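You operate a simulated robot arm through the tools that you are given. There is no shell and no other tool.

You run a simulated robot arm. Do the job below in one go: nothing can be reset, and whatever is moved stays where it is left.

Task
Pack the green bin (marked "CHECKED") on the plywood table. At the end: the purple valve housing stands on top of the grey dark-hubbed wheel; the blue dust brush stands on top of the white green-capped exhale filter; the blue funnel is in the green bin; the clear green-rimmed water trap stands where the blue dust brush stood; the yellow valve module is in the green bin; whatever was shut is shut again. Leave all else as you found it, and nothing knocked over. Set down upright: yellow valve module.

The check looks at the end state, three seconds after you hand in, the way a careful person would. Anything else that was tipped, shoved, dropped, spilled or broken makes it a failure.

Robot
A 7-joint arm with a two-finger parallel gripper, fixed in place. Base frame: the origin is at the foot of the arm, x ahead of it, y to its left, z up; the work surface is at about z = 0. Lengths are in mm, angles in degrees, forces in N, time in s.
With the tool pointing down near the work surface it reaches from about 220 to 580 mm from the base axis. Its first joint turns from -66.0 to 66.0 degrees. Payload 2.5 kg.
Tool frame: the origin (TCP) lies between the finger pads and is the grasp point; the fingertips stand 23 mm ahead of it; z points along the fingers, y is the line along which they close. The gripper opens to 94 mm. The fingers are 38 mm wide and 10 mm thick; the gripper's body (54 by 96 mm) begins 39 mm behind the TCP.
Orientation is that of the tool frame in the base frame, as [roll, pitch, yaw] about the fixed x, y, z axes, in that order (R = Rz(yaw) Ry(pitch) Rx(roll)). With the fingers straight down and closing along the base's y, the tool's x points along the base's -x, its y along +y and its z along -z.

Tools
- The arm moves only by the tool jog_arm. Its argument "moves" is a list of rows, each a list of 7 numbers: the shift along the tool's x, y, z in mm, then the turn, a rotation vector about the tool's x, y, z in rad, then the opening, from 0 (shut) to 1 (fully open). In form: [[x, y, z, rx, ry, rz, fingers], ...]. A call has 1 to 20 rows; each row shifts and turns the commanded pose from where the row before left it, along the tool's axes as they then stand. Each row takes 0.2 s and may step no farther than 50 mm and 8.6 degrees from the row before; otherwise, or with a gripper value out of range, the whole call is refused. A pose out of reach is approached as far as the arm can. The call stops where the force on the tool passes 40 N (or 10 N more than at its start, if that is more) or the arm is blocked; 0.2 s more then pass. The fingers move at their own pace (about 108 mm/s each) and stop on an object; they squeeze with about 32 N. The grip force told is the motor's: it shows also when the fingers shut on nothing. Time passes only in rows, and 0.2 s behind the last, so rows that do not move let the fingers close. It gives the time, the measured TCP pose, the force on the tool (base axes), the opening and the grip force at its end, in the units of the frame above (readings bear some noise), with the torque about the TCP (base axes, N m) and any sound that the robot's microphone picked up.
- Cameras (640 x 400 px; columns grow to the right, rows downward): "scene" is fixed at [121.9, -415.6, 533.7]; the picture's right is [0.78, -0.62, 0.00], its down [-0.42, -0.53, -0.74] and it looks along [0.46, 0.57, -0.68] (base axes); focal length 223 px, centre (320, 200). "wrist" rides on the gripper at [86, 16, -74] in the tool frame; the picture's right is [-0.18, 0.98, 0.00], its down [-0.58, -0.11, -0.81] and it looks along [-0.79, -0.15, 0.59] (tool axes); focal length 243 px, centre (320, 200). There is no depth. A picture from a camera that has moved, and an enlarged one, comes with that camera's place and axes in the base frame and with its lens.
- snapshot(camera): a new picture of that camera. No time passes.
- enlarge(camera, box): a new picture of the part [left, top, right, bottom] of that camera's present view, enlarged. No time passes.
- job_done(): hands the job in; it is judged then, once.

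Places have to be worked out from the pictures, the camera data and where the tool is seen. Open the gripper and draw the arm clear of the work before you hand the job in, unless the task says otherwise.

The tools are called after "Emit:" by a JSON object that holds its "name" and its "arguments". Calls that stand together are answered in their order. jog_arm: Moves the arm, as the interface text tells. Its arguments: {"type":"object","properties":{"moves":{"type":"array","items":{"type":"array","items":{"type":"number"}}}},"required":["moves"]} The other tools are called the same way: snapshot (camera) takes a picture; enlarge (camera, box) takes an enlarged picture of a part of a camera's view; job_done () hands the job in.

At the start:

```text
time: 0.0
eef_pos: [311.0, -76.4, 367.2]
tcp_rot: [-180.0, 0.0, 179.9]
force: [-0.1, 0.2, -0.5]
wrist_torque: [-0.02, -0.01, 0.01]
grip_width: 94.1
grasp_force: 0.1
```

scene: 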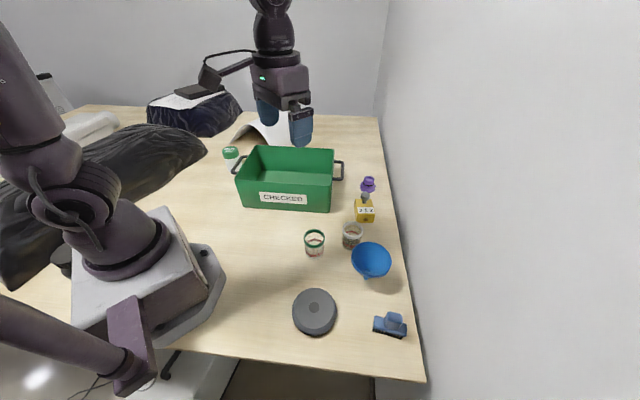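
wrist: 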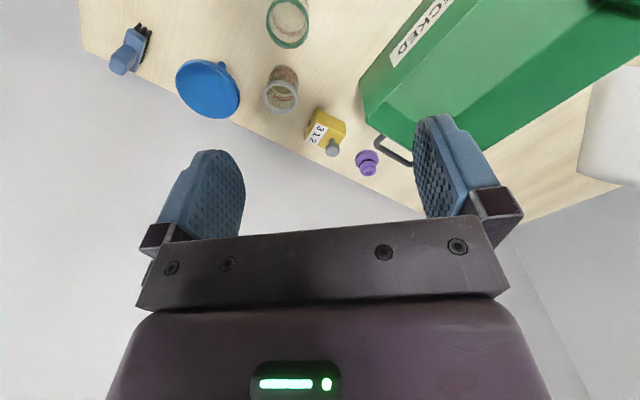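

I'll start by looking closely at the scene before moving anything.

Emit:
{"name": "enlarge", "arguments": {"camera": "scene", "box": [280, 160, 440, 260]}}

Emit:
{"name": "enlarge", "arguments": {"camera": "scene", "box": [280, 240, 440, 340]}}

Emit:
{"name": "enlarge", "arguments": {"camera": "scene", "box": [140, 80, 300, 180]}}

Emit:
{"name": "enlarge", "arguments": {"camera": "wrist", "box": [80, 0, 400, 200]}}

```text
4.00 times, centred on (360, 210) of scene
camera zoom: at [121.9, -415.6, 533.7], right [0.78, -0.62, 0.0], down [-0.42, -0.53, -0.74], along [0.46, 0.57, -0.68], focal length 891 px, centre (160, 160)
```

zoom: 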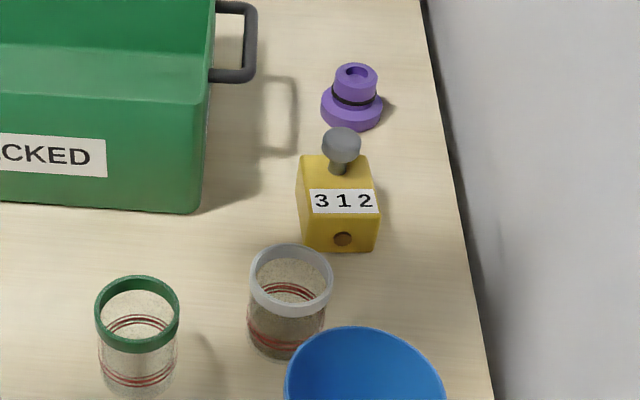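

```text
4.00 times, centred on (360, 290) of scene
camera zoom: at [121.9, -415.6, 533.7], right [0.78, -0.62, 0.0], down [-0.42, -0.53, -0.74], along [0.46, 0.57, -0.68], focal length 891 px, centre (160, -160)
```

zoom: 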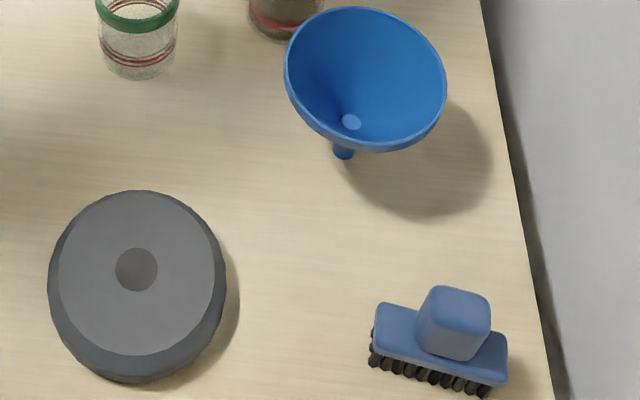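

```text
4.00 times, centred on (220, 130) of scene
camera zoom: at [121.9, -415.6, 533.7], right [0.78, -0.62, 0.0], down [-0.42, -0.53, -0.74], along [0.46, 0.57, -0.68], focal length 891 px, centre (720, 480)
```

zoom: 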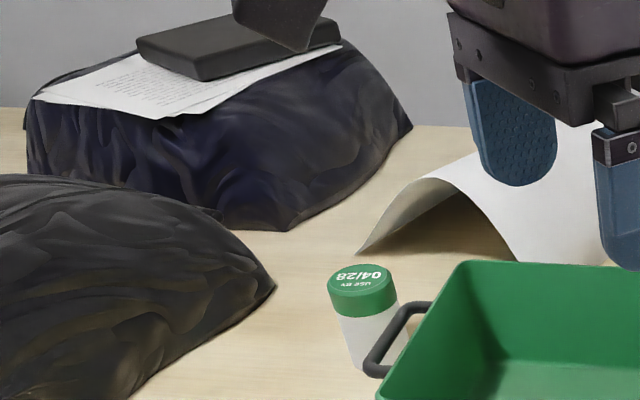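

```text
2.00 times, centred on (240, 100) of wrist
camera zoom: at [225.6, -59.5, 441.0], right [0.18, 0.98, 0.0], down [0.58, -0.11, 0.81], along [0.79, -0.15, -0.59], focal length 485 px, centre (480, 400)
```

zoom: 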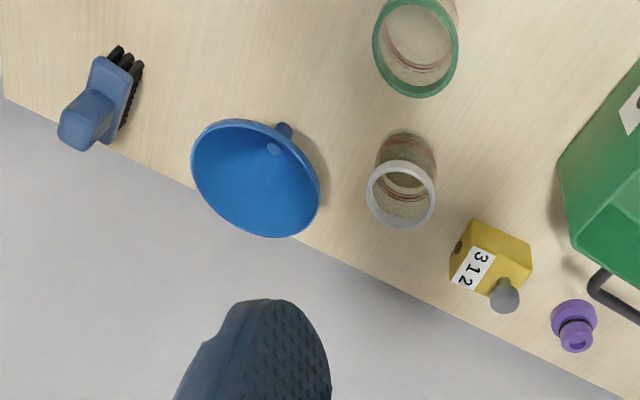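

The camera data put the yellow module near (545,-115), the purple housing near (650,-30), the funnel near (405,-262), the brush near (334,-383), the wheel near (237,-255), the clear trap near (330,-135) and the filter near (320,400). I'll move the wrist camera high on the left to look at the bin and filter.

Emit:
{"name": "jog_arm", "arguments": {"moves": [[16, 39, -10, 0, 0, 0, 1], [16, 39, -10, 0, 0, 0, 1], [16, 39, -10, 0, 0, 0, 1], [16, 39, -10, 0, 0, 0, 1], [16, 39, -10, 0, 0, 0, 1], [0, 0, 0, 0, 0, -0.14, 1], [0, 0, 0, 0, 0, -0.14, 1], [0, 0, 0, 0, 0, -0.14, 1], [0, 0, 0, 0, 0, -0.14, 1]]}}

Emit:
{"name": "snapshot", "arguments": {"camera": "wrist"}}

Emit:
{"name": "snapshot", "arguments": {"camera": "scene"}}

```text
time: 2.0
eef_pos: [232.0, 118.9, 416.2]
tcp_rot: [180.0, 0.0, -147.8]
force: [-0.2, -0.4, 0.2]
wrist_torque: [-0.02, -0.06, -0.04]
grip_width: 94.0
grasp_force: 0.0
```

```text
taken
camera wrist: at [150.9, 86.9, 490.5], right [-0.37, 0.93, 0.0], down [0.55, 0.22, 0.81], along [0.75, 0.3, -0.59], focal length 243 px, centre (320, 200)
```

wrist: 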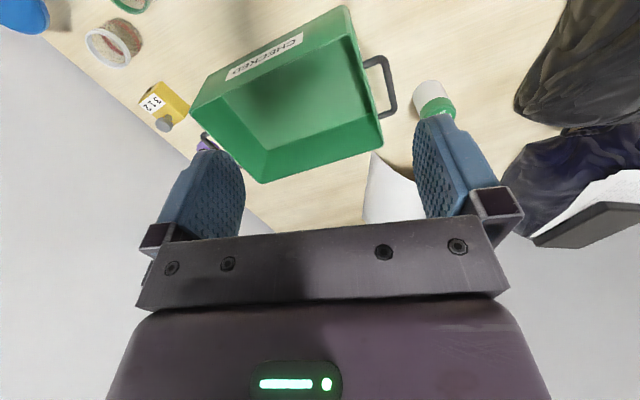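

```text
taken
```

scene: 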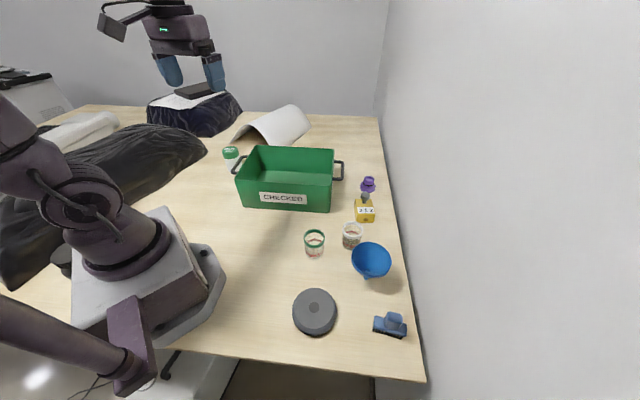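

The bin is open and empty, and the filter stands close to the bin's far handle. I'll enlarge the view to get the bin's rim and the filter more precisely.

Emit:
{"name": "enlarge", "arguments": {"camera": "wrist", "box": [180, 0, 500, 200]}}

Emit:
{"name": "enlarge", "arguments": {"camera": "wrist", "box": [360, 50, 520, 150]}}

Emit:
{"name": "enlarge", "arguments": {"camera": "scene", "box": [200, 110, 360, 210]}}

Emit:
{"name": "enlarge", "arguments": {"camera": "wrist", "box": [60, 50, 220, 150]}}

```text
2.00 times, centred on (340, 100) of wrist
camera zoom: at [150.9, 86.9, 490.5], right [-0.37, 0.93, 0.0], down [0.55, 0.22, 0.81], along [0.75, 0.3, -0.59], focal length 485 px, centre (280, 400)
```

zoom: 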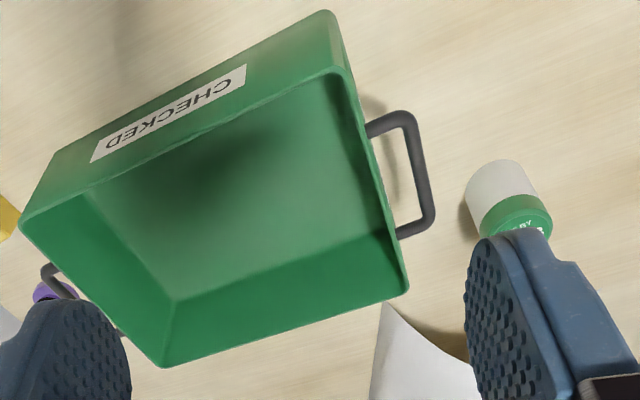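

```text
4.00 times, centred on (440, 100) of wrist
camera zoom: at [150.9, 86.9, 490.5], right [-0.37, 0.93, 0.0], down [0.55, 0.22, 0.81], along [0.75, 0.3, -0.59], focal length 970 px, centre (-160, 600)
```

zoom: 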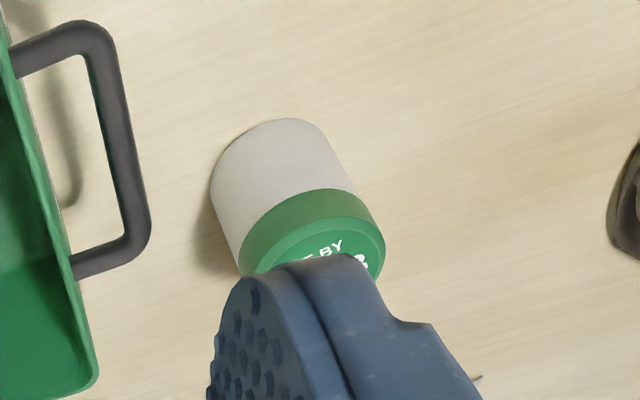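

```text
4.00 times, centred on (280, 160) of scene
camera zoom: at [121.9, -415.6, 533.7], right [0.78, -0.62, 0.0], down [-0.42, -0.53, -0.74], along [0.46, 0.57, -0.68], focal length 891 px, centre (480, 360)
```

zoom: 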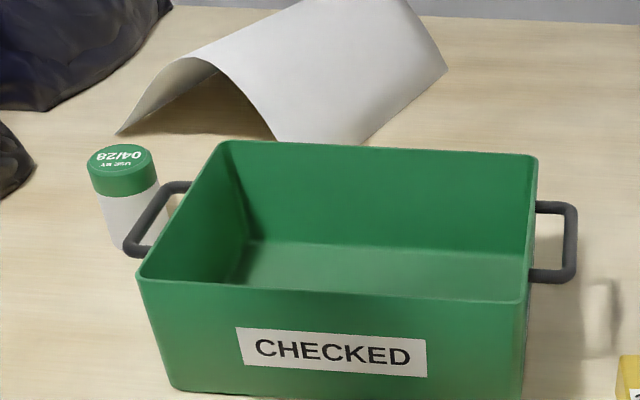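

```text
4.00 times, centred on (140, 100) of wrist
camera zoom: at [150.9, 86.9, 490.5], right [-0.37, 0.93, 0.0], down [0.55, 0.22, 0.81], along [0.75, 0.3, -0.59], focal length 970 px, centre (1040, 600)
```

zoom: 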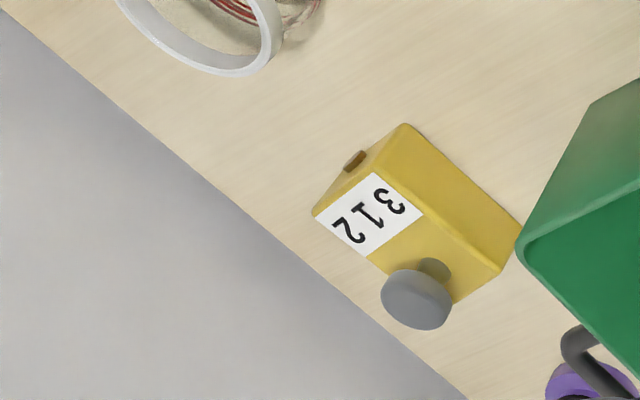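

The bin works out at about 293×208×120 mm, centred near (434,148) with its long side at 45° to the axes. The filter is at about (324,400), roughly 88 mm tall. Next I'll move the camera to the right side to see the wheel, funnel and brush.

Emit:
{"name": "jog_arm", "arguments": {"moves": [[23.6, -42.4, 5, 0, 0, 0, 1], [23.6, -42.4, 5, 0, 0, 0, 1], [23.6, -42.4, 5, 0, 0, 0, 1], [23.6, -42.4, 5, 0, 0, 0, 1], [23.6, -42.4, 5, 0, 0, 0, 1], [23.6, -42.4, 5, 0, 0, 0, 1], [23.6, -42.4, 5, 0, 0, 0, 1], [0, 0, 0, 0, 0, 0.14, 1], [0, 0, 0, 0, 0, 0.14, 1], [0, 0, 0, 0, 0, 0.14, 1], [0, 0, 0, 0, 0, 0.14, 1], [0, 0, 0, 0, 0, 0.14, 1], [0, 0, 0, 0, 0, 0.14, 1], [0, 0, 0, 0, 0, 0.14, 1], [0, 0, 0, 0, 0, 0.14, 1]]}}

Emit:
{"name": "snapshot", "arguments": {"camera": "wrist"}}

```text
time: 5.2
eef_pos: [248.3, -220.2, 381.1]
tcp_rot: [-180.0, 0.0, 147.7]
force: [-1.3, 0.3, 0.4]
wrist_torque: [0.01, 0.01, -0.03]
grip_width: 93.9
grasp_force: 0.0
```

```text
taken
camera wrist: at [184.8, -159.6, 456.0], right [0.68, 0.73, 0.0], down [0.43, -0.4, 0.81], along [0.59, -0.55, -0.59], focal length 243 px, centre (320, 200)
```

wrist: 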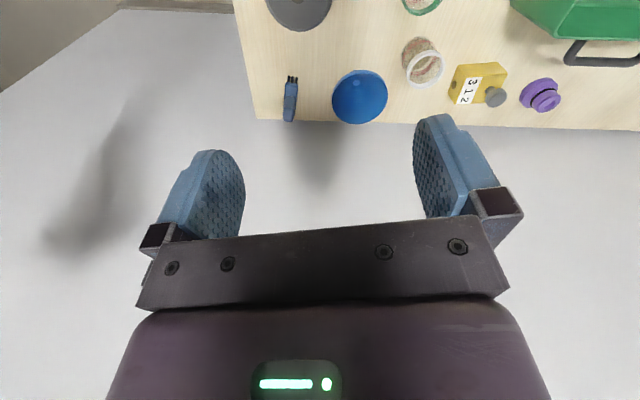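

Everything on the right side is visible now. I'll enlarge each object to fix its position.

Emit:
{"name": "enlarge", "arguments": {"camera": "wrist", "box": [240, 50, 400, 150]}}

Emit:
{"name": "enlarge", "arguments": {"camera": "wrist", "box": [400, 30, 560, 130]}}

Emit:
{"name": "enlarge", "arguments": {"camera": "wrist", "box": [240, 0, 400, 100]}}

```text
4.00 times, centred on (320, 100) of wrist
camera zoom: at [184.8, -159.6, 456.0], right [0.68, 0.73, 0.0], down [0.43, -0.4, 0.81], along [0.59, -0.55, -0.59], focal length 970 px, centre (320, 600)
```

zoom: 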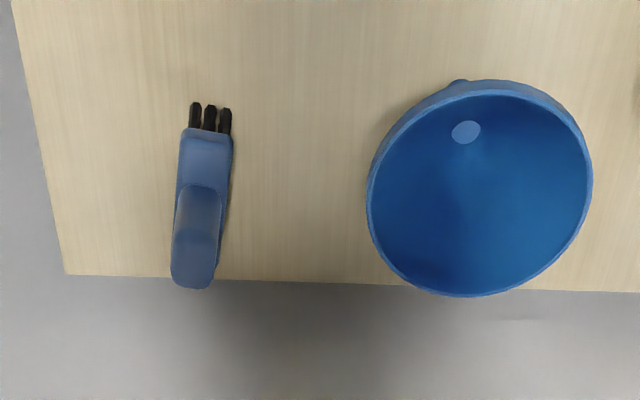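

```text
4.00 times, centred on (480, 80) of wrist
camera zoom: at [184.8, -159.6, 456.0], right [0.68, 0.73, 0.0], down [0.43, -0.4, 0.81], along [0.59, -0.55, -0.59], focal length 970 px, centre (-320, 680)
```

zoom: 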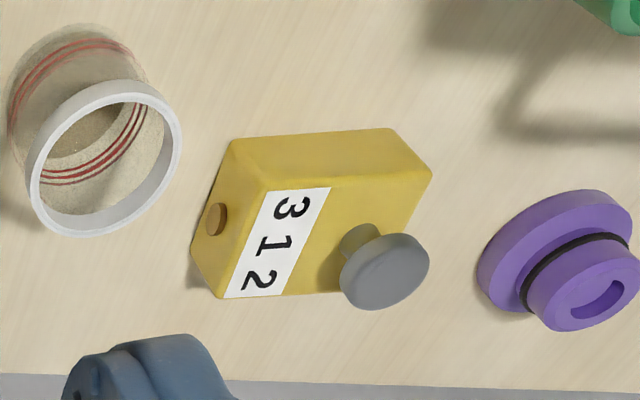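

```text
4.00 times, centred on (320, 50) of wrist
camera zoom: at [184.8, -159.6, 456.0], right [0.68, 0.73, 0.0], down [0.43, -0.4, 0.81], along [0.59, -0.55, -0.59], focal length 970 px, centre (320, 800)
```

zoom: 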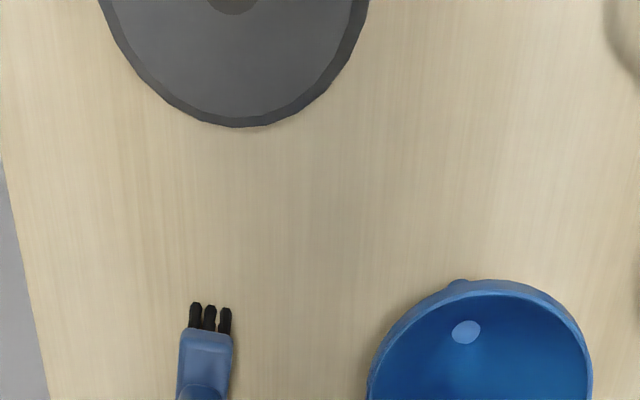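

The brush's long axis runs roughly toward the wall at about −52°, centred near (336,−378). I'll turn to line up with it and move above it for a closer look.

Emit:
{"name": "jog_arm", "arguments": {"moves": [[0, 0, 0, 0, 0, 0.115, 1], [0, 0, 0, 0, 0, 0.115, 1], [0, 0, 0, 0, 0, 0.115, 1], [-29.8, -4.6, 30, 0, 0, 0, 1], [-29.8, -4.6, 30, 0, 0, 0, 1], [-29.8, -4.6, 30, 0, 0, 0, 1], [-29.8, -4.6, 30, 0, 0, 0, 1], [-29.8, -4.6, 30, 0, 0, 0, 1], [-29.8, -4.6, 30, 0, 0, 0, 1]]}}

Emit:
{"name": "snapshot", "arguments": {"camera": "wrist"}}

Emit:
{"name": "snapshot", "arguments": {"camera": "scene"}}

```text
time: 7.2
eef_pos: [338.1, -379.0, 198.7]
tcp_rot: [-180.0, 0.0, 128.0]
force: [-0.2, 0.7, 0.1]
wrist_torque: [0.0, -0.01, 0.0]
grip_width: 93.7
grasp_force: 0.0
```

```text
taken
camera wrist: at [298.7, -300.2, 274.1], right [0.89, 0.46, 0.0], down [0.27, -0.52, 0.81], along [0.37, -0.72, -0.59], focal length 243 px, centre (320, 200)
```

wrist: 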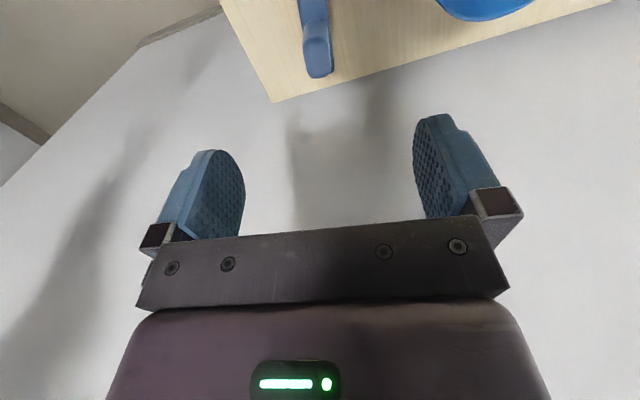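

```text
taken
```

scene: 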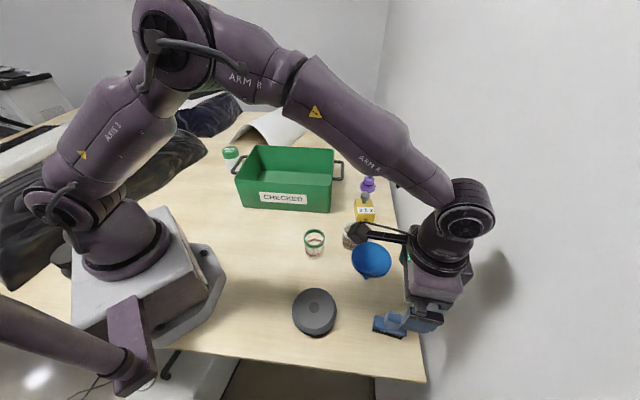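

The brush is only partly in view at the top of the picture. I'll back off from the wall along tool x to see all of it.

Emit:
{"name": "jog_arm", "arguments": {"moves": [[45, 0, 0, 0, 0, 0, 1], [45, 0, 0, 0, 0, 0, 1]]}}

Emit:
{"name": "enlarge", "arguments": {"camera": "wrist", "box": [200, 0, 520, 200]}}

Emit:
{"name": "enlarge", "arguments": {"camera": "scene", "box": [340, 230, 500, 330]}}

```text
time: 7.8
eef_pos: [281.9, -304.0, 201.3]
tcp_rot: [180.0, 0.0, 128.2]
force: [0.5, 1.0, -0.6]
wrist_torque: [-0.05, 0.02, 0.0]
grip_width: 94.2
grasp_force: 0.1
```

```text
2.00 times, centred on (360, 100) of wrist
camera zoom: at [241.6, -225.4, 276.1], right [0.89, 0.46, 0.0], down [0.27, -0.52, 0.81], along [0.37, -0.71, -0.59], focal length 485 px, centre (240, 400)
```

zoom: 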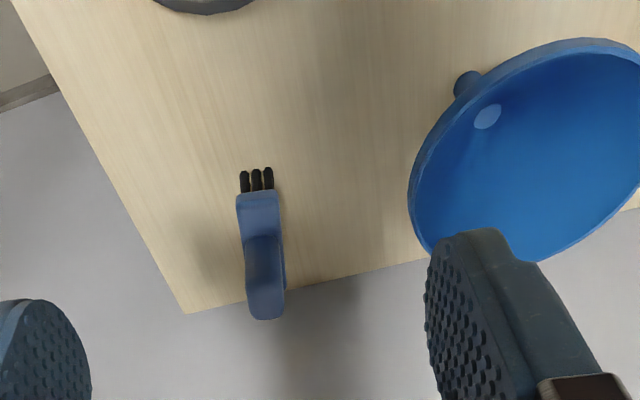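

```text
4.00 times, centred on (420, 280) of scene
camera zoom: at [121.9, -415.6, 533.7], right [0.78, -0.62, 0.0], down [-0.42, -0.53, -0.74], along [0.46, 0.57, -0.68], focal length 891 px, centre (-80, -120)
```

zoom: 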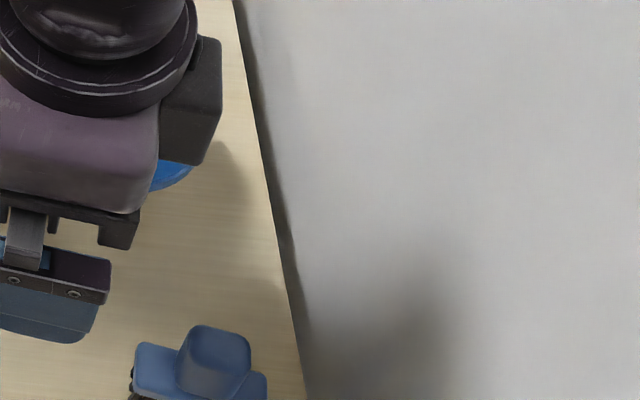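

I'll zoom in tightly on the brush and wheel in the scene view to judge heights and stacking surfaces.

Emit:
{"name": "enlarge", "arguments": {"camera": "scene", "box": [360, 300, 424, 340]}}

Emit:
{"name": "enlarge", "arguments": {"camera": "scene", "box": [282, 280, 346, 340]}}

Emit:
{"name": "enlarge", "arguments": {"camera": "wrist", "box": [296, 70, 376, 170]}}

```text
10.00 times, centred on (392, 320) of scene
camera zoom: at [121.9, -415.6, 533.7], right [0.78, -0.62, 0.0], down [-0.42, -0.53, -0.74], along [0.46, 0.57, -0.68], focal length 2227 px, centre (-400, -1000)
```

zoom: 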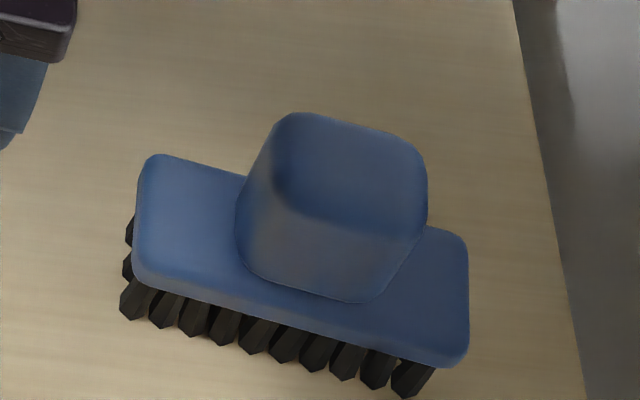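

```text
6.67 times, centred on (314, 310) of scene
camera zoom: at [121.9, -415.6, 533.7], right [0.78, -0.62, 0.0], down [-0.42, -0.53, -0.74], along [0.46, 0.57, -0.68], focal length 1485 px, centre (360, -533)
```

zoom: 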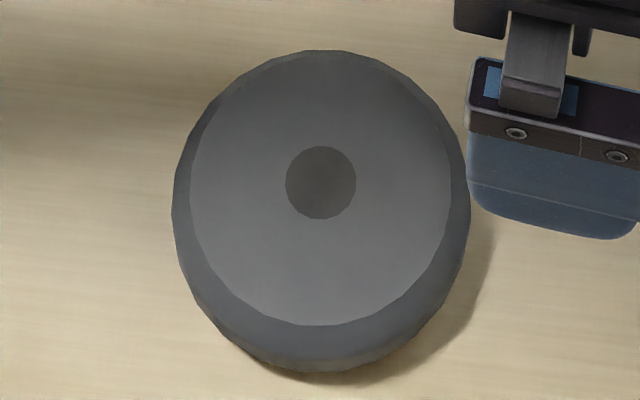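

```text
4.00 times, centred on (336, 120) of wrist
camera zoom: at [241.6, -225.4, 276.1], right [0.89, 0.46, 0.0], down [0.27, -0.52, 0.81], along [0.37, -0.71, -0.59], focal length 970 px, centre (256, 520)
```

zoom: 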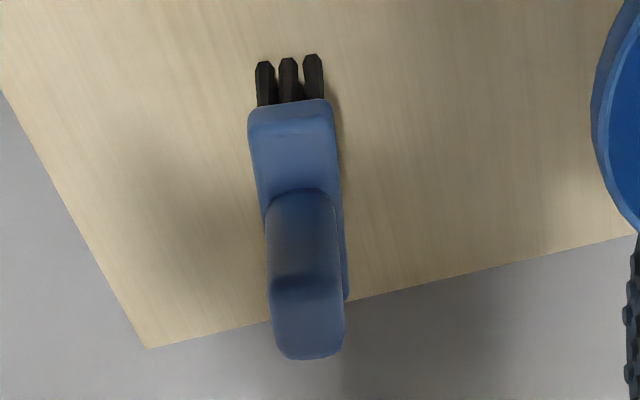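

The brush knob is centred near (336,−378), with its top at about z=78 and the block's top at about z=35. Its long axis is about −54°, so I'll align to yaw ≈126, narrow the fingers, and come down partway to check.

Emit:
{"name": "jog_arm", "arguments": {"moves": [[0, 0, 0, 0, 0, 0.038, 0.6], [-45.8, 0, 0, 0, 0, 0, 0.6], [-45.8, 0, 0, 0, 0, 0, 0.6], [0, 0, 40, 0, 0, 0, 0.6], [0, 0, 38, 0, 0, 0, 0.6]]}}

Emit:
{"name": "snapshot", "arguments": {"camera": "wrist"}}

Emit:
{"name": "enlarge", "arguments": {"camera": "scene", "box": [340, 230, 500, 330]}}

```text
time: 9.0
eef_pos: [335.6, -377.6, 124.1]
tcp_rot: [-180.0, 0.1, 126.0]
force: [0.3, -0.2, -0.1]
wrist_torque: [0.03, -0.01, 0.02]
grip_width: 56.5
grasp_force: 0.2
```

```text
taken
camera wrist: at [299.8, -297.4, 199.0], right [0.9, 0.43, 0.0], down [0.25, -0.53, 0.81], along [0.35, -0.73, -0.59], focal length 243 px, centre (320, 200)
```

wrist: 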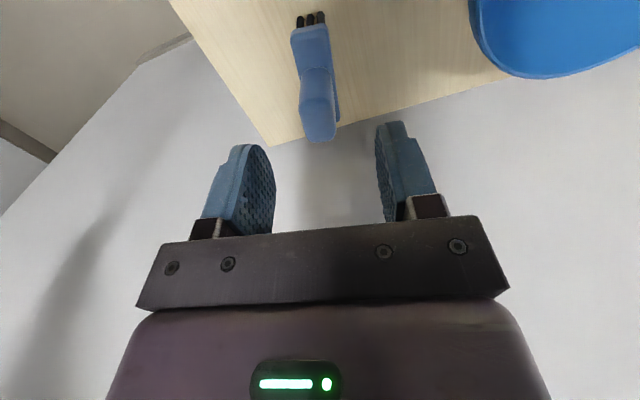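

```text
4.00 times, centred on (420, 280) of scene
camera zoom: at [121.9, -415.6, 533.7], right [0.78, -0.62, 0.0], down [-0.42, -0.53, -0.74], along [0.46, 0.57, -0.68], focal length 891 px, centre (-80, -120)
```

zoom: 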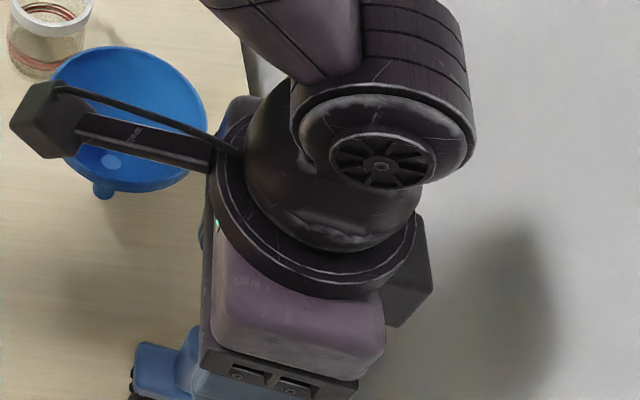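

The knob's top sits exactly under the TCP line (about (319,121) in the picture). I'll descend to z≈63 and close on the knob.

Emit:
{"name": "jog_arm", "arguments": {"moves": [[0, 0, 25, 0, 0, 0, 0.6], [0, 0, 20, 0, 0, 0, 0.6], [0, 0, 16, 0, 0, 0, 0.6]]}}

Emit:
{"name": "snapshot", "arguments": {"camera": "wrist"}}

Emit:
{"name": "enlarge", "arguments": {"camera": "scene", "box": [340, 260, 440, 350]}}

```text
time: 9.8
eef_pos: [336.5, -381.7, 61.1]
tcp_rot: [-179.9, 0.0, 125.9]
force: [-0.5, -0.6, 0.0]
wrist_torque: [-0.01, -0.03, -0.03]
grip_width: 56.4
grasp_force: 0.1
```

```text
taken
camera wrist: at [298.7, -302.3, 136.8], right [0.9, 0.43, 0.0], down [0.25, -0.53, 0.81], along [0.35, -0.73, -0.59], focal length 243 px, centre (320, 200)
```

wrist: 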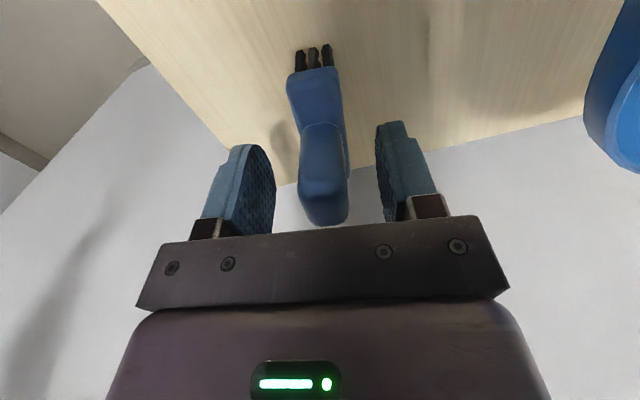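

```text
4.44 times, centred on (390, 305) of scene
camera zoom: at [121.9, -415.6, 533.7], right [0.78, -0.62, 0.0], down [-0.42, -0.53, -0.74], along [0.46, 0.57, -0.68], focal length 990 px, centre (9, -267)
```

zoom: 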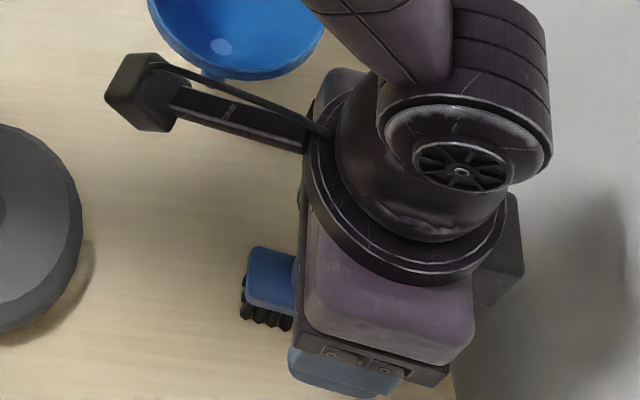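

The fingers straddle the knob evenly with no contact forces. Closing now.

Emit:
{"name": "jog_arm", "arguments": {"moves": [[0, 0, 0, 0, 0, 0, 0.3], [0, 0, 0, 0, 0, 0, 0.1], [0, 0, 0, 0, 0, 0, 0], [0, 0, 0, 0, 0, 0, 0], [0, 0, 0, 0, 0, 0, 0]]}}

Emit:
{"name": "snapshot", "arguments": {"camera": "wrist"}}

```text
time: 11.0
eef_pos: [334.3, -382.1, 62.9]
tcp_rot: [180.0, 0.0, 126.1]
force: [-0.6, 0.3, -0.2]
wrist_torque: [0.02, 0.01, 0.0]
grip_width: 19.4
grasp_force: 32.4
```

```text
taken
camera wrist: at [298.6, -302.3, 137.1], right [0.9, 0.43, 0.0], down [0.25, -0.53, 0.81], along [0.35, -0.73, -0.59], focal length 243 px, centre (320, 200)
```

wrist: 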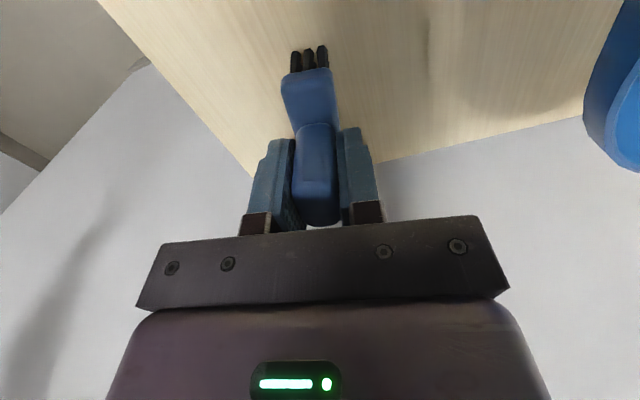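

The grip is solid: 19.4 mm wide at 32 N. I'll lift straight up, then pull in slightly toward the base.

Emit:
{"name": "jog_arm", "arguments": {"moves": [[0, 0, -15, 0, 0, 0, 0], [0, 0, -30, 0, 0, 0, 0], [0, 0, -40, 0, 0, 0, 0], [15, 0, -40, 0, 0, 0, 0], [20, 0, -40, 0, 0, 0, 0], [20, 0, -40, 0, 0, 0, 0], [20, 0, -35, 0, 0, 0, 0]]}}

Emit:
{"name": "snapshot", "arguments": {"camera": "wrist"}}

Emit:
{"name": "snapshot", "arguments": {"camera": "scene"}}

```text
time: 12.6
eef_pos: [291.7, -322.2, 299.8]
tcp_rot: [180.0, 0.0, 125.9]
force: [0.2, 0.3, 0.2]
wrist_torque: [0.02, 0.04, -0.03]
grip_width: 19.5
grasp_force: 31.9
```

```text
taken
camera wrist: at [253.8, -241.9, 375.0], right [0.9, 0.43, 0.0], down [0.25, -0.53, 0.81], along [0.34, -0.73, -0.59], focal length 243 px, centre (320, 200)
```

wrist: 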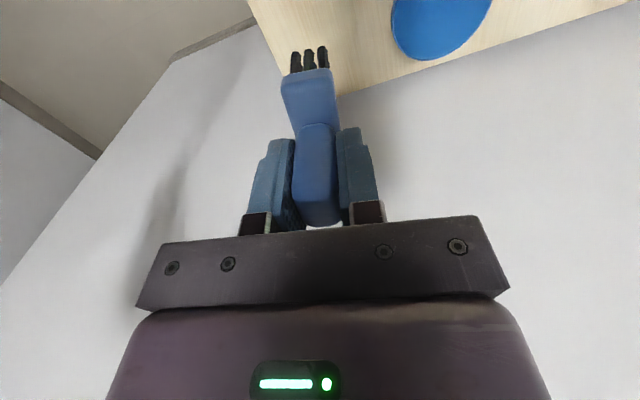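

```text
taken
```

scene: 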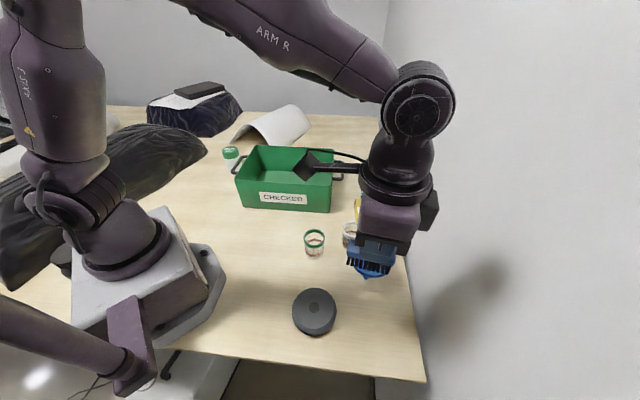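

The brush is held level. I'll swing around the base at z≈300 toward the filter, turning with the arm.

Emit:
{"name": "jog_arm", "arguments": {"moves": [[0, 22, 0, 0, 0, -0.0507, 0], [0, 44, 0, 0, 0, -0.1014, 0], [0, 44, 0, 0, 0, -0.1014, 0], [0, 44, 0, 0, 0, -0.1014, 0], [0, 44, 0, 0, 0, -0.1014, 0], [0, 44, 0, 0, 0, -0.1014, 0], [0, 44, 0, 0, 0, -0.1014, 0], [0, 44, 0, 0, 0, -0.1014, 0], [0, 44, 0, 0, 0, -0.1014, 0], [0, 44, 0, 0, 0, -0.1014, 0], [0, 44, 0, 0, 0, -0.1014, 0], [0, 44, 0, 0, 0, -0.1014, 0], [0, 44, 0, 0, 0, -0.1014, 0], [0, 44, 0, 0, 0, -0.1014, 0], [0, 44, 0, 0, 0, -0.1014, 0], [0, 44, 0, 0, 0, -0.1014, 0], [0, 44, 0, 0, 0, -0.1014, 0], [0, 22, 0, 0, 0, -0.0507, 0]]}}

Emit:
{"name": "snapshot", "arguments": {"camera": "wrist"}}

Emit:
{"name": "snapshot", "arguments": {"camera": "scene"}}

```text
time: 16.4
eef_pos: [377.9, 333.1, 302.7]
tcp_rot: [-180.0, 0.0, -135.2]
force: [-0.1, 0.0, -0.6]
wrist_torque: [0.0, 0.02, 0.01]
grip_width: 19.6
grasp_force: 32.0
```

```text
taken
camera wrist: at [305.7, 284.2, 376.6], right [-0.56, 0.83, 0.0], down [0.49, 0.33, 0.81], along [0.67, 0.45, -0.59], focal length 243 px, centre (320, 200)
```

wrist: 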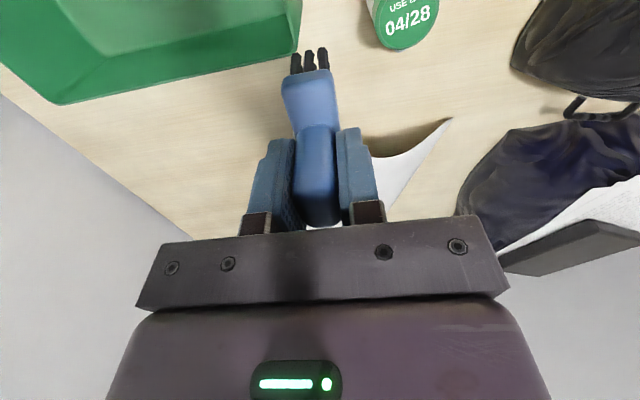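

```text
taken
```

scene: 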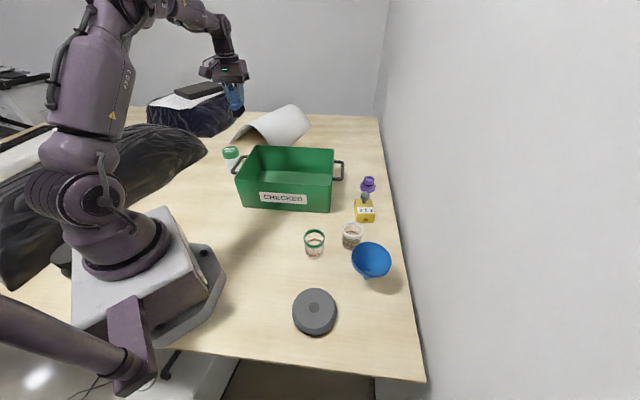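

The filter cap is at the top edge of the view. I'll shift so the whole cap shows beside the held brush.

Emit:
{"name": "jog_arm", "arguments": {"moves": [[25, 15, 0, 0, 0, 0, 0], [25, 15, 0, 0, 0, 0, 0]]}}

Emit:
{"name": "snapshot", "arguments": {"camera": "wrist"}}

Emit:
{"name": "enlarge", "arguments": {"camera": "wrist", "box": [280, 0, 480, 125]}}

```text
time: 17.0
eef_pos: [319.0, 321.3, 301.1]
tcp_rot: [-180.0, 0.0, -135.3]
force: [0.0, -0.2, -0.1]
wrist_torque: [0.0, 0.0, -0.02]
grip_width: 19.2
grasp_force: 31.6
```

```text
taken
camera wrist: at [246.8, 272.4, 375.8], right [-0.56, 0.83, 0.0], down [0.49, 0.33, 0.81], along [0.67, 0.45, -0.59], focal length 243 px, centre (320, 200)
```

wrist: 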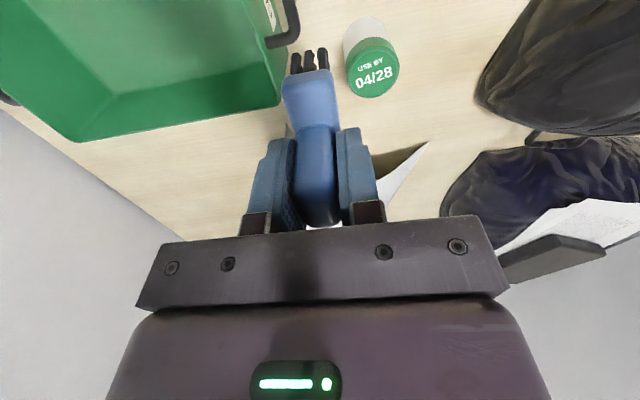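

```text
3.20 times, centred on (380, 62) of wrist
camera zoom: at [246.8, 272.4, 375.8], right [-0.56, 0.83, 0.0], down [0.49, 0.33, 0.81], along [0.67, 0.45, -0.59], focal length 776 px, centre (128, 640)
```

zoom: 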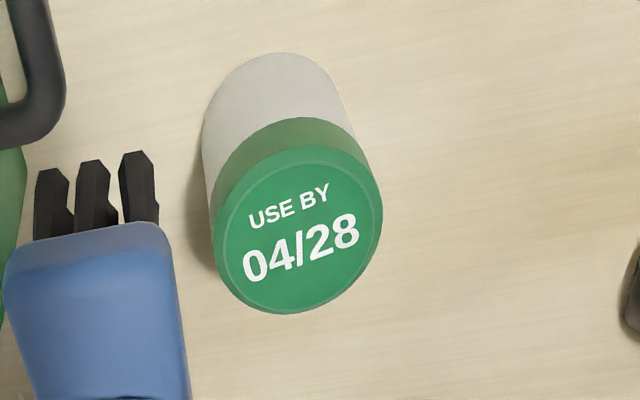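

The cap top works out at (326.6,400.5), z≈90, 61 mm across. The brush's centre is about 2 mm toward the camera from the TCP, so I'll aim at (328,402), descend to about 20 mm above the cap and check.

Emit:
{"name": "jog_arm", "arguments": {"moves": [[-31.4, 25.5, 0, 0, 0, 0, 0], [-31.4, 25.5, 0, 0, 0, 0, 0], [0, 0, 40, 0, 0, 0, 0], [0, 0, 40, 0, 0, 0, 0], [0, 0, 40, 0, 0, 0, 0], [0, 0, 0, 0, 0, 0, 0]]}}

Emit:
{"name": "snapshot", "arguments": {"camera": "wrist"}}

Emit:
{"name": "enlarge", "arguments": {"camera": "scene", "box": [180, 80, 340, 180]}}

```text
time: 18.4
eef_pos: [329.9, 402.2, 184.5]
tcp_rot: [-180.0, 0.0, -135.4]
force: [-0.5, 0.4, 0.0]
wrist_torque: [0.0, 0.01, 0.05]
grip_width: 19.3
grasp_force: 31.9
```

```text
taken
camera wrist: at [257.2, 353.1, 258.5], right [-0.56, 0.83, 0.0], down [0.49, 0.33, 0.81], along [0.67, 0.45, -0.59], focal length 243 px, centre (320, 200)
```

wrist: 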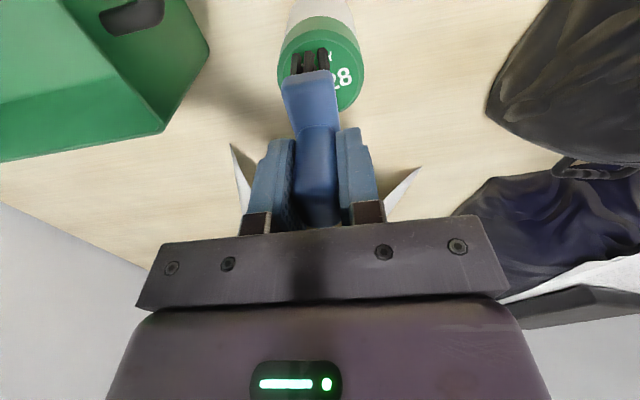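

```text
4.00 times, centred on (260, 130) of scene
camera zoom: at [121.9, -415.6, 533.7], right [0.78, -0.62, 0.0], down [-0.42, -0.53, -0.74], along [0.46, 0.57, -0.68], focal length 891 px, centre (560, 480)
```

zoom: 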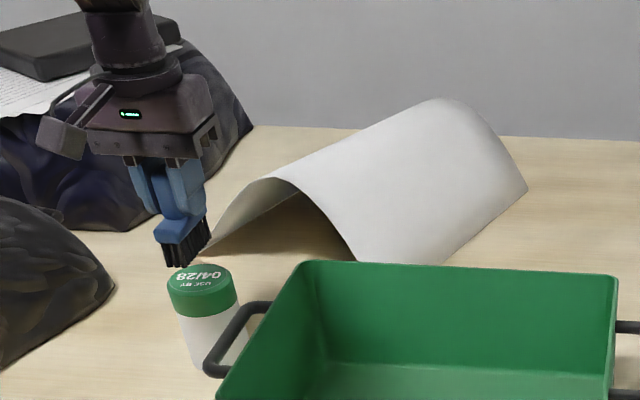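

The cap centre lies right under the TCP line, with about 31 mm to go. Lowering in small steps.

Emit:
{"name": "jog_arm", "arguments": {"moves": [[0, 0, 15, 0, 0, 0, 0], [0, 0, 8, 0, 0, 0, 0], [0, 0, 4, 0, 0, 0, 0], [0, 0, 0, 0, 0, 0, 0]]}}

Emit:
{"name": "enlarge", "arguments": {"camera": "scene", "box": [200, 120, 264, 160]}}

Emit:
{"name": "snapshot", "arguments": {"camera": "wrist"}}

```text
time: 19.4
eef_pos: [329.2, 400.7, 154.9]
tcp_rot: [180.0, -0.1, -135.3]
force: [0.6, -0.6, -0.8]
wrist_torque: [0.03, -0.03, -0.01]
grip_width: 19.5
grasp_force: 32.0
```

```text
10.00 times, centred on (232, 140) of scene
camera zoom: at [121.9, -415.6, 533.7], right [0.78, -0.62, 0.0], down [-0.42, -0.53, -0.74], along [0.46, 0.57, -0.68], focal length 2227 px, centre (1200, 800)
```

zoom: 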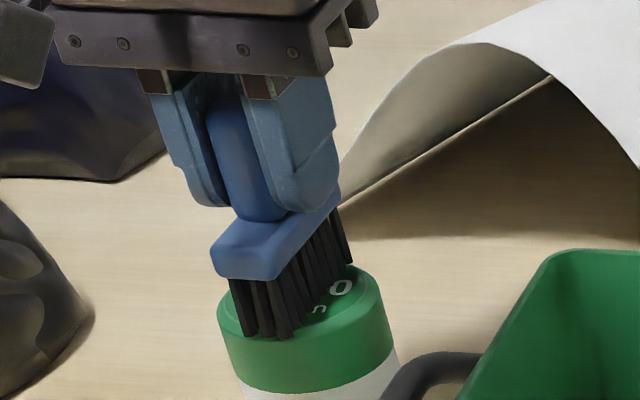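

```text
taken
camera wrist: at [257.9, 351.2, 230.8], right [-0.56, 0.83, 0.0], down [0.49, 0.33, 0.81], along [0.67, 0.45, -0.59], focal length 243 px, centre (320, 200)
```

wrist: 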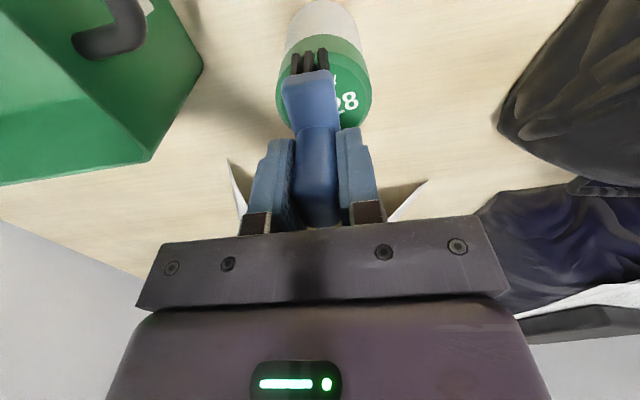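

The bristles are just above the cap. I'll zoom in on the wrist view to check centring before the final few millimetres.

Emit:
{"name": "enlarge", "arguments": {"camera": "wrist", "box": [250, 0, 410, 150]}}

```text
2.67 times, centred on (330, 75) of wrist
camera zoom: at [257.9, 351.2, 230.8], right [-0.56, 0.83, 0.0], down [0.49, 0.33, 0.81], along [0.67, 0.45, -0.59], focal length 647 px, centre (293, 533)
```

zoom: 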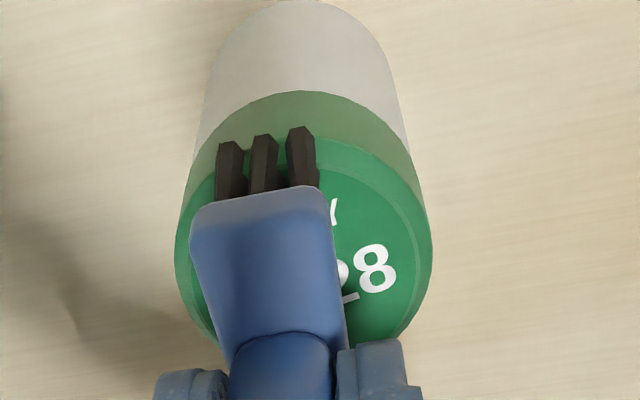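

Centring is within about 2 mm. I'll nudge +2 mm in tool y, −1 mm in x, and lower slowly until I feel contact.

Emit:
{"name": "jog_arm", "arguments": {"moves": [[-1, 2, 0, 0, 0, 0, 0], [0, 0, 1.5, 0, 0, 0, 0], [0, 0, 1, 0, 0, 0, 0], [0, 0, 0, 0, 0, 0, 0]]}}

Emit:
{"name": "enlarge", "arguments": {"camera": "scene", "box": [200, 120, 264, 160]}}

```text
time: 20.4
eef_pos: [330.1, 403.1, 155.0]
tcp_rot: [179.9, 0.3, -135.2]
force: [-2.6, -1.3, 24.6]
wrist_torque: [-0.16, 0.32, 0.01]
grip_width: 19.6
grasp_force: 32.4
```

```text
10.00 times, centred on (232, 140) of scene
camera zoom: at [121.8, -415.7, 533.6], right [0.78, -0.62, 0.0], down [-0.42, -0.53, -0.74], along [0.46, 0.57, -0.68], focal length 2227 px, centre (1200, 800)
```

zoom: 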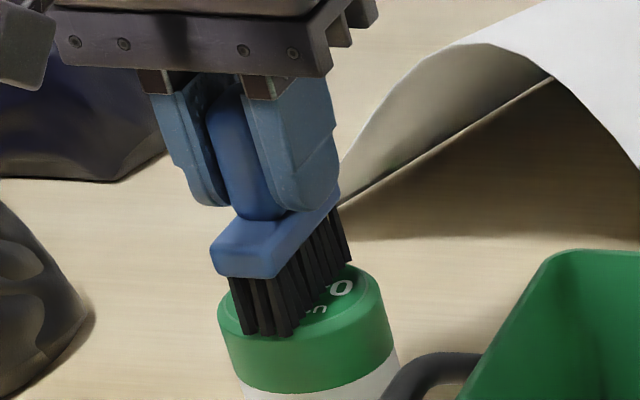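

Contact at about 25 N. I'll ease up slightly to reduce the preload before releasing.

Emit:
{"name": "jog_arm", "arguments": {"moves": [[0, 0, -0.8, 0, 0, 0, 0], [0, 0, 0, 0, 0, 0, 0]]}}

```text
time: 21.0
eef_pos: [330.8, 403.0, 154.8]
tcp_rot: [180.0, 0.3, -135.4]
force: [0.1, 1.7, 25.8]
wrist_torque: [0.24, 0.07, -0.02]
grip_width: 19.3
grasp_force: 31.8
```

The force is still about 26 N, so I'll back off another bit.

Emit:
{"name": "jog_arm", "arguments": {"moves": [[0, 0, -0.8, 0, 0, 0, 0], [0, 0, 0, 0, 0, 0, 0]]}}

```text
time: 21.6
eef_pos: [330.8, 402.0, 155.6]
tcp_rot: [-180.0, 0.2, -135.3]
force: [3.4, 5.8, 18.4]
wrist_torque: [0.63, -0.36, -0.01]
grip_width: 19.1
grasp_force: 32.2
```

Still 18 N with a little lateral load; backing off a bit more.

Emit:
{"name": "jog_arm", "arguments": {"moves": [[0, 0, -0.8, 0, 0, 0, 0], [0, 0, 0, 0, 0, 0, 0]]}}

Emit:
{"name": "snapshot", "arguments": {"camera": "wrist"}}

Emit:
{"name": "enlarge", "arguments": {"camera": "scene", "box": [200, 120, 264, 160]}}

```text
time: 22.2
eef_pos: [330.1, 399.8, 155.2]
tcp_rot: [-179.9, 0.1, -135.3]
force: [3.8, 2.8, 12.3]
wrist_torque: [0.42, -0.48, -0.02]
grip_width: 19.6
grasp_force: 31.7
```

```text
taken
camera wrist: at [257.5, 352.0, 229.9], right [-0.56, 0.83, 0.0], down [0.49, 0.33, 0.81], along [0.67, 0.45, -0.59], focal length 243 px, centre (320, 200)
```

wrist: 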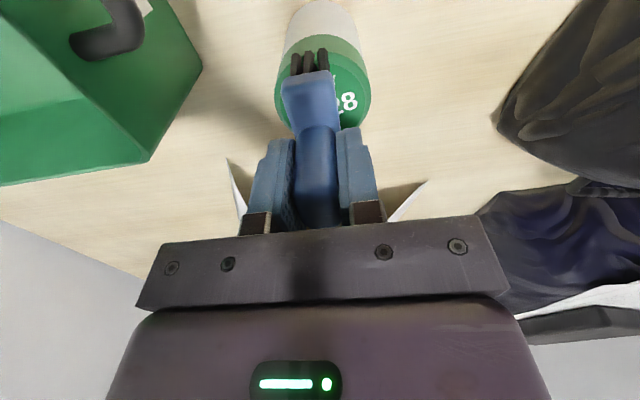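

```text
10.00 times, centred on (232, 140) of scene
camera zoom: at [121.8, -415.6, 533.7], right [0.78, -0.62, 0.0], down [-0.42, -0.53, -0.74], along [0.46, 0.57, -0.68], focal length 2227 px, centre (1200, 800)
```

zoom: 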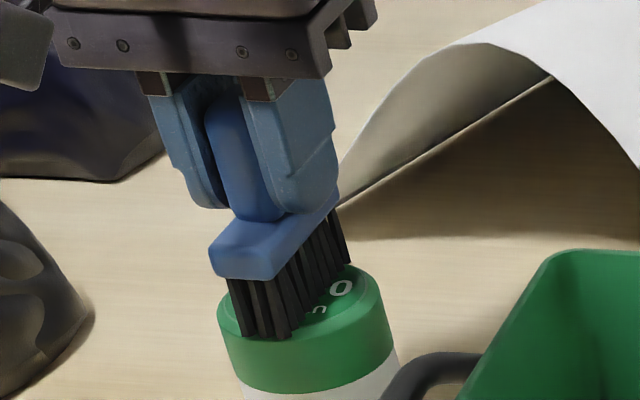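

The filter hasn't moved and the load is down to about 12 N. One more small ease, then open the fingers gradually.

Emit:
{"name": "jog_arm", "arguments": {"moves": [[0, 0, -0.6, 0, 0, 0, 0], [0, 0, 0, 0, 0, 0, 0], [0, 0, 0, 0, 0, 0, 0.22], [0, 0, 0, 0, 0, 0, 0.3], [0, 0, 0, 0, 0, 0, 0.5], [0, 0, 0, 0, 0, 0, 0.5]]}}

Emit:
{"name": "snapshot", "arguments": {"camera": "wrist"}}

Emit:
{"name": "enlarge", "arguments": {"camera": "scene", "box": [200, 120, 264, 160]}}

```text
time: 23.6
eef_pos: [331.3, 399.7, 155.5]
tcp_rot: [180.0, 0.0, -135.3]
force: [0.9, 0.0, 0.2]
wrist_torque: [0.01, -0.01, -0.03]
grip_width: 46.9
grasp_force: 0.1
```

```text
taken
camera wrist: at [257.4, 351.8, 230.8], right [-0.56, 0.83, 0.0], down [0.49, 0.33, 0.81], along [0.67, 0.45, -0.59], focal length 243 px, centre (320, 200)
```

wrist: 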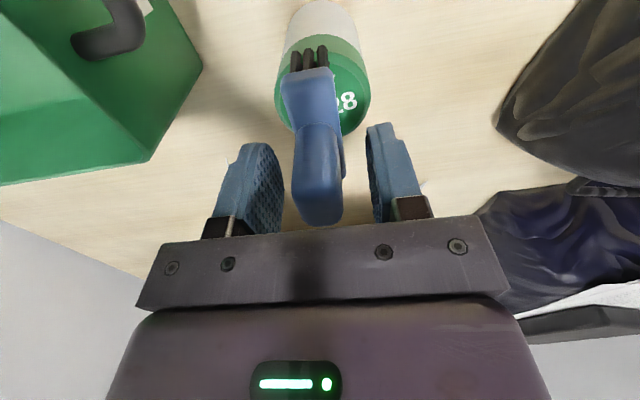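

```text
10.00 times, centred on (232, 140) of scene
camera zoom: at [121.9, -415.6, 533.7], right [0.78, -0.62, 0.0], down [-0.42, -0.53, -0.74], along [0.46, 0.57, -0.68], focal length 2227 px, centre (1200, 800)
```

zoom: 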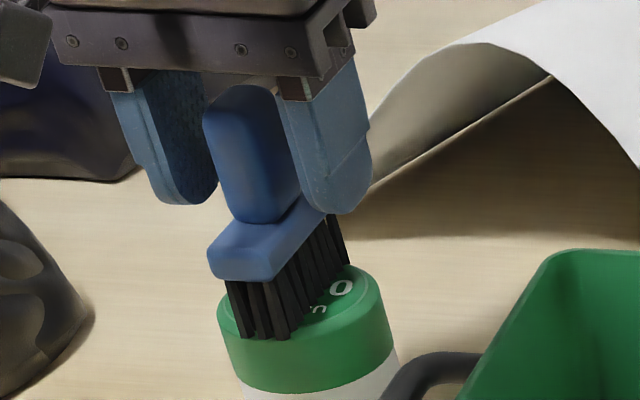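

The brush stands on the cap by itself. I'll retreat straight up.

Emit:
{"name": "jog_arm", "arguments": {"moves": [[0, 0, -10, 0, 0, 0, 0.6], [0, 0, -30, 0, 0, 0, 0.6], [0, 0, -45, 0, 0, 0, 0.6], [0, 0, -45, 0, 0, 0, 0.6]]}}

Emit:
{"name": "snapshot", "arguments": {"camera": "wrist"}}

Emit:
{"name": "enlarge", "arguments": {"camera": "scene", "box": [200, 110, 280, 160]}}

```text
time: 24.6
eef_pos: [329.5, 401.0, 286.1]
tcp_rot: [179.9, 0.1, -135.3]
force: [0.0, 0.0, 0.2]
wrist_torque: [-0.02, -0.01, -0.02]
grip_width: 56.4
grasp_force: 0.1
```

```text
taken
camera wrist: at [257.4, 352.5, 361.4], right [-0.56, 0.83, 0.0], down [0.49, 0.33, 0.81], along [0.67, 0.45, -0.59], focal length 243 px, centre (320, 200)
```

wrist: 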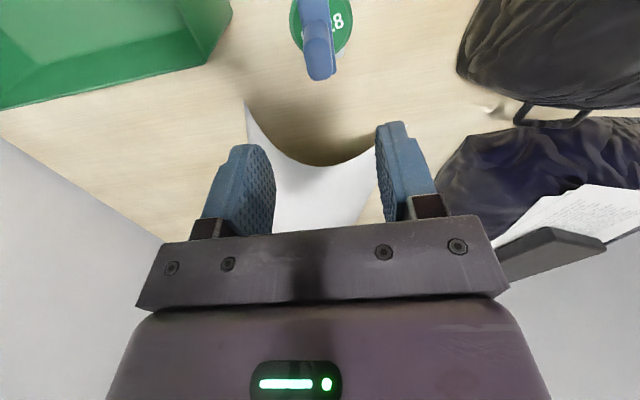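

```text
8.00 times, centred on (240, 135) of scene
camera zoom: at [121.9, -415.6, 533.7], right [0.78, -0.62, 0.0], down [-0.42, -0.53, -0.74], along [0.46, 0.57, -0.68], focal length 1782 px, centre (960, 720)
```

zoom: 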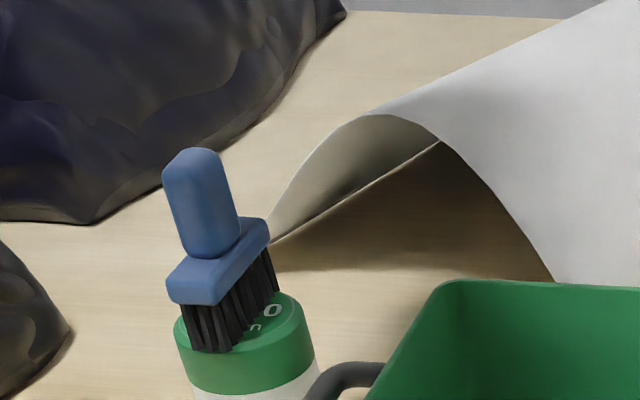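

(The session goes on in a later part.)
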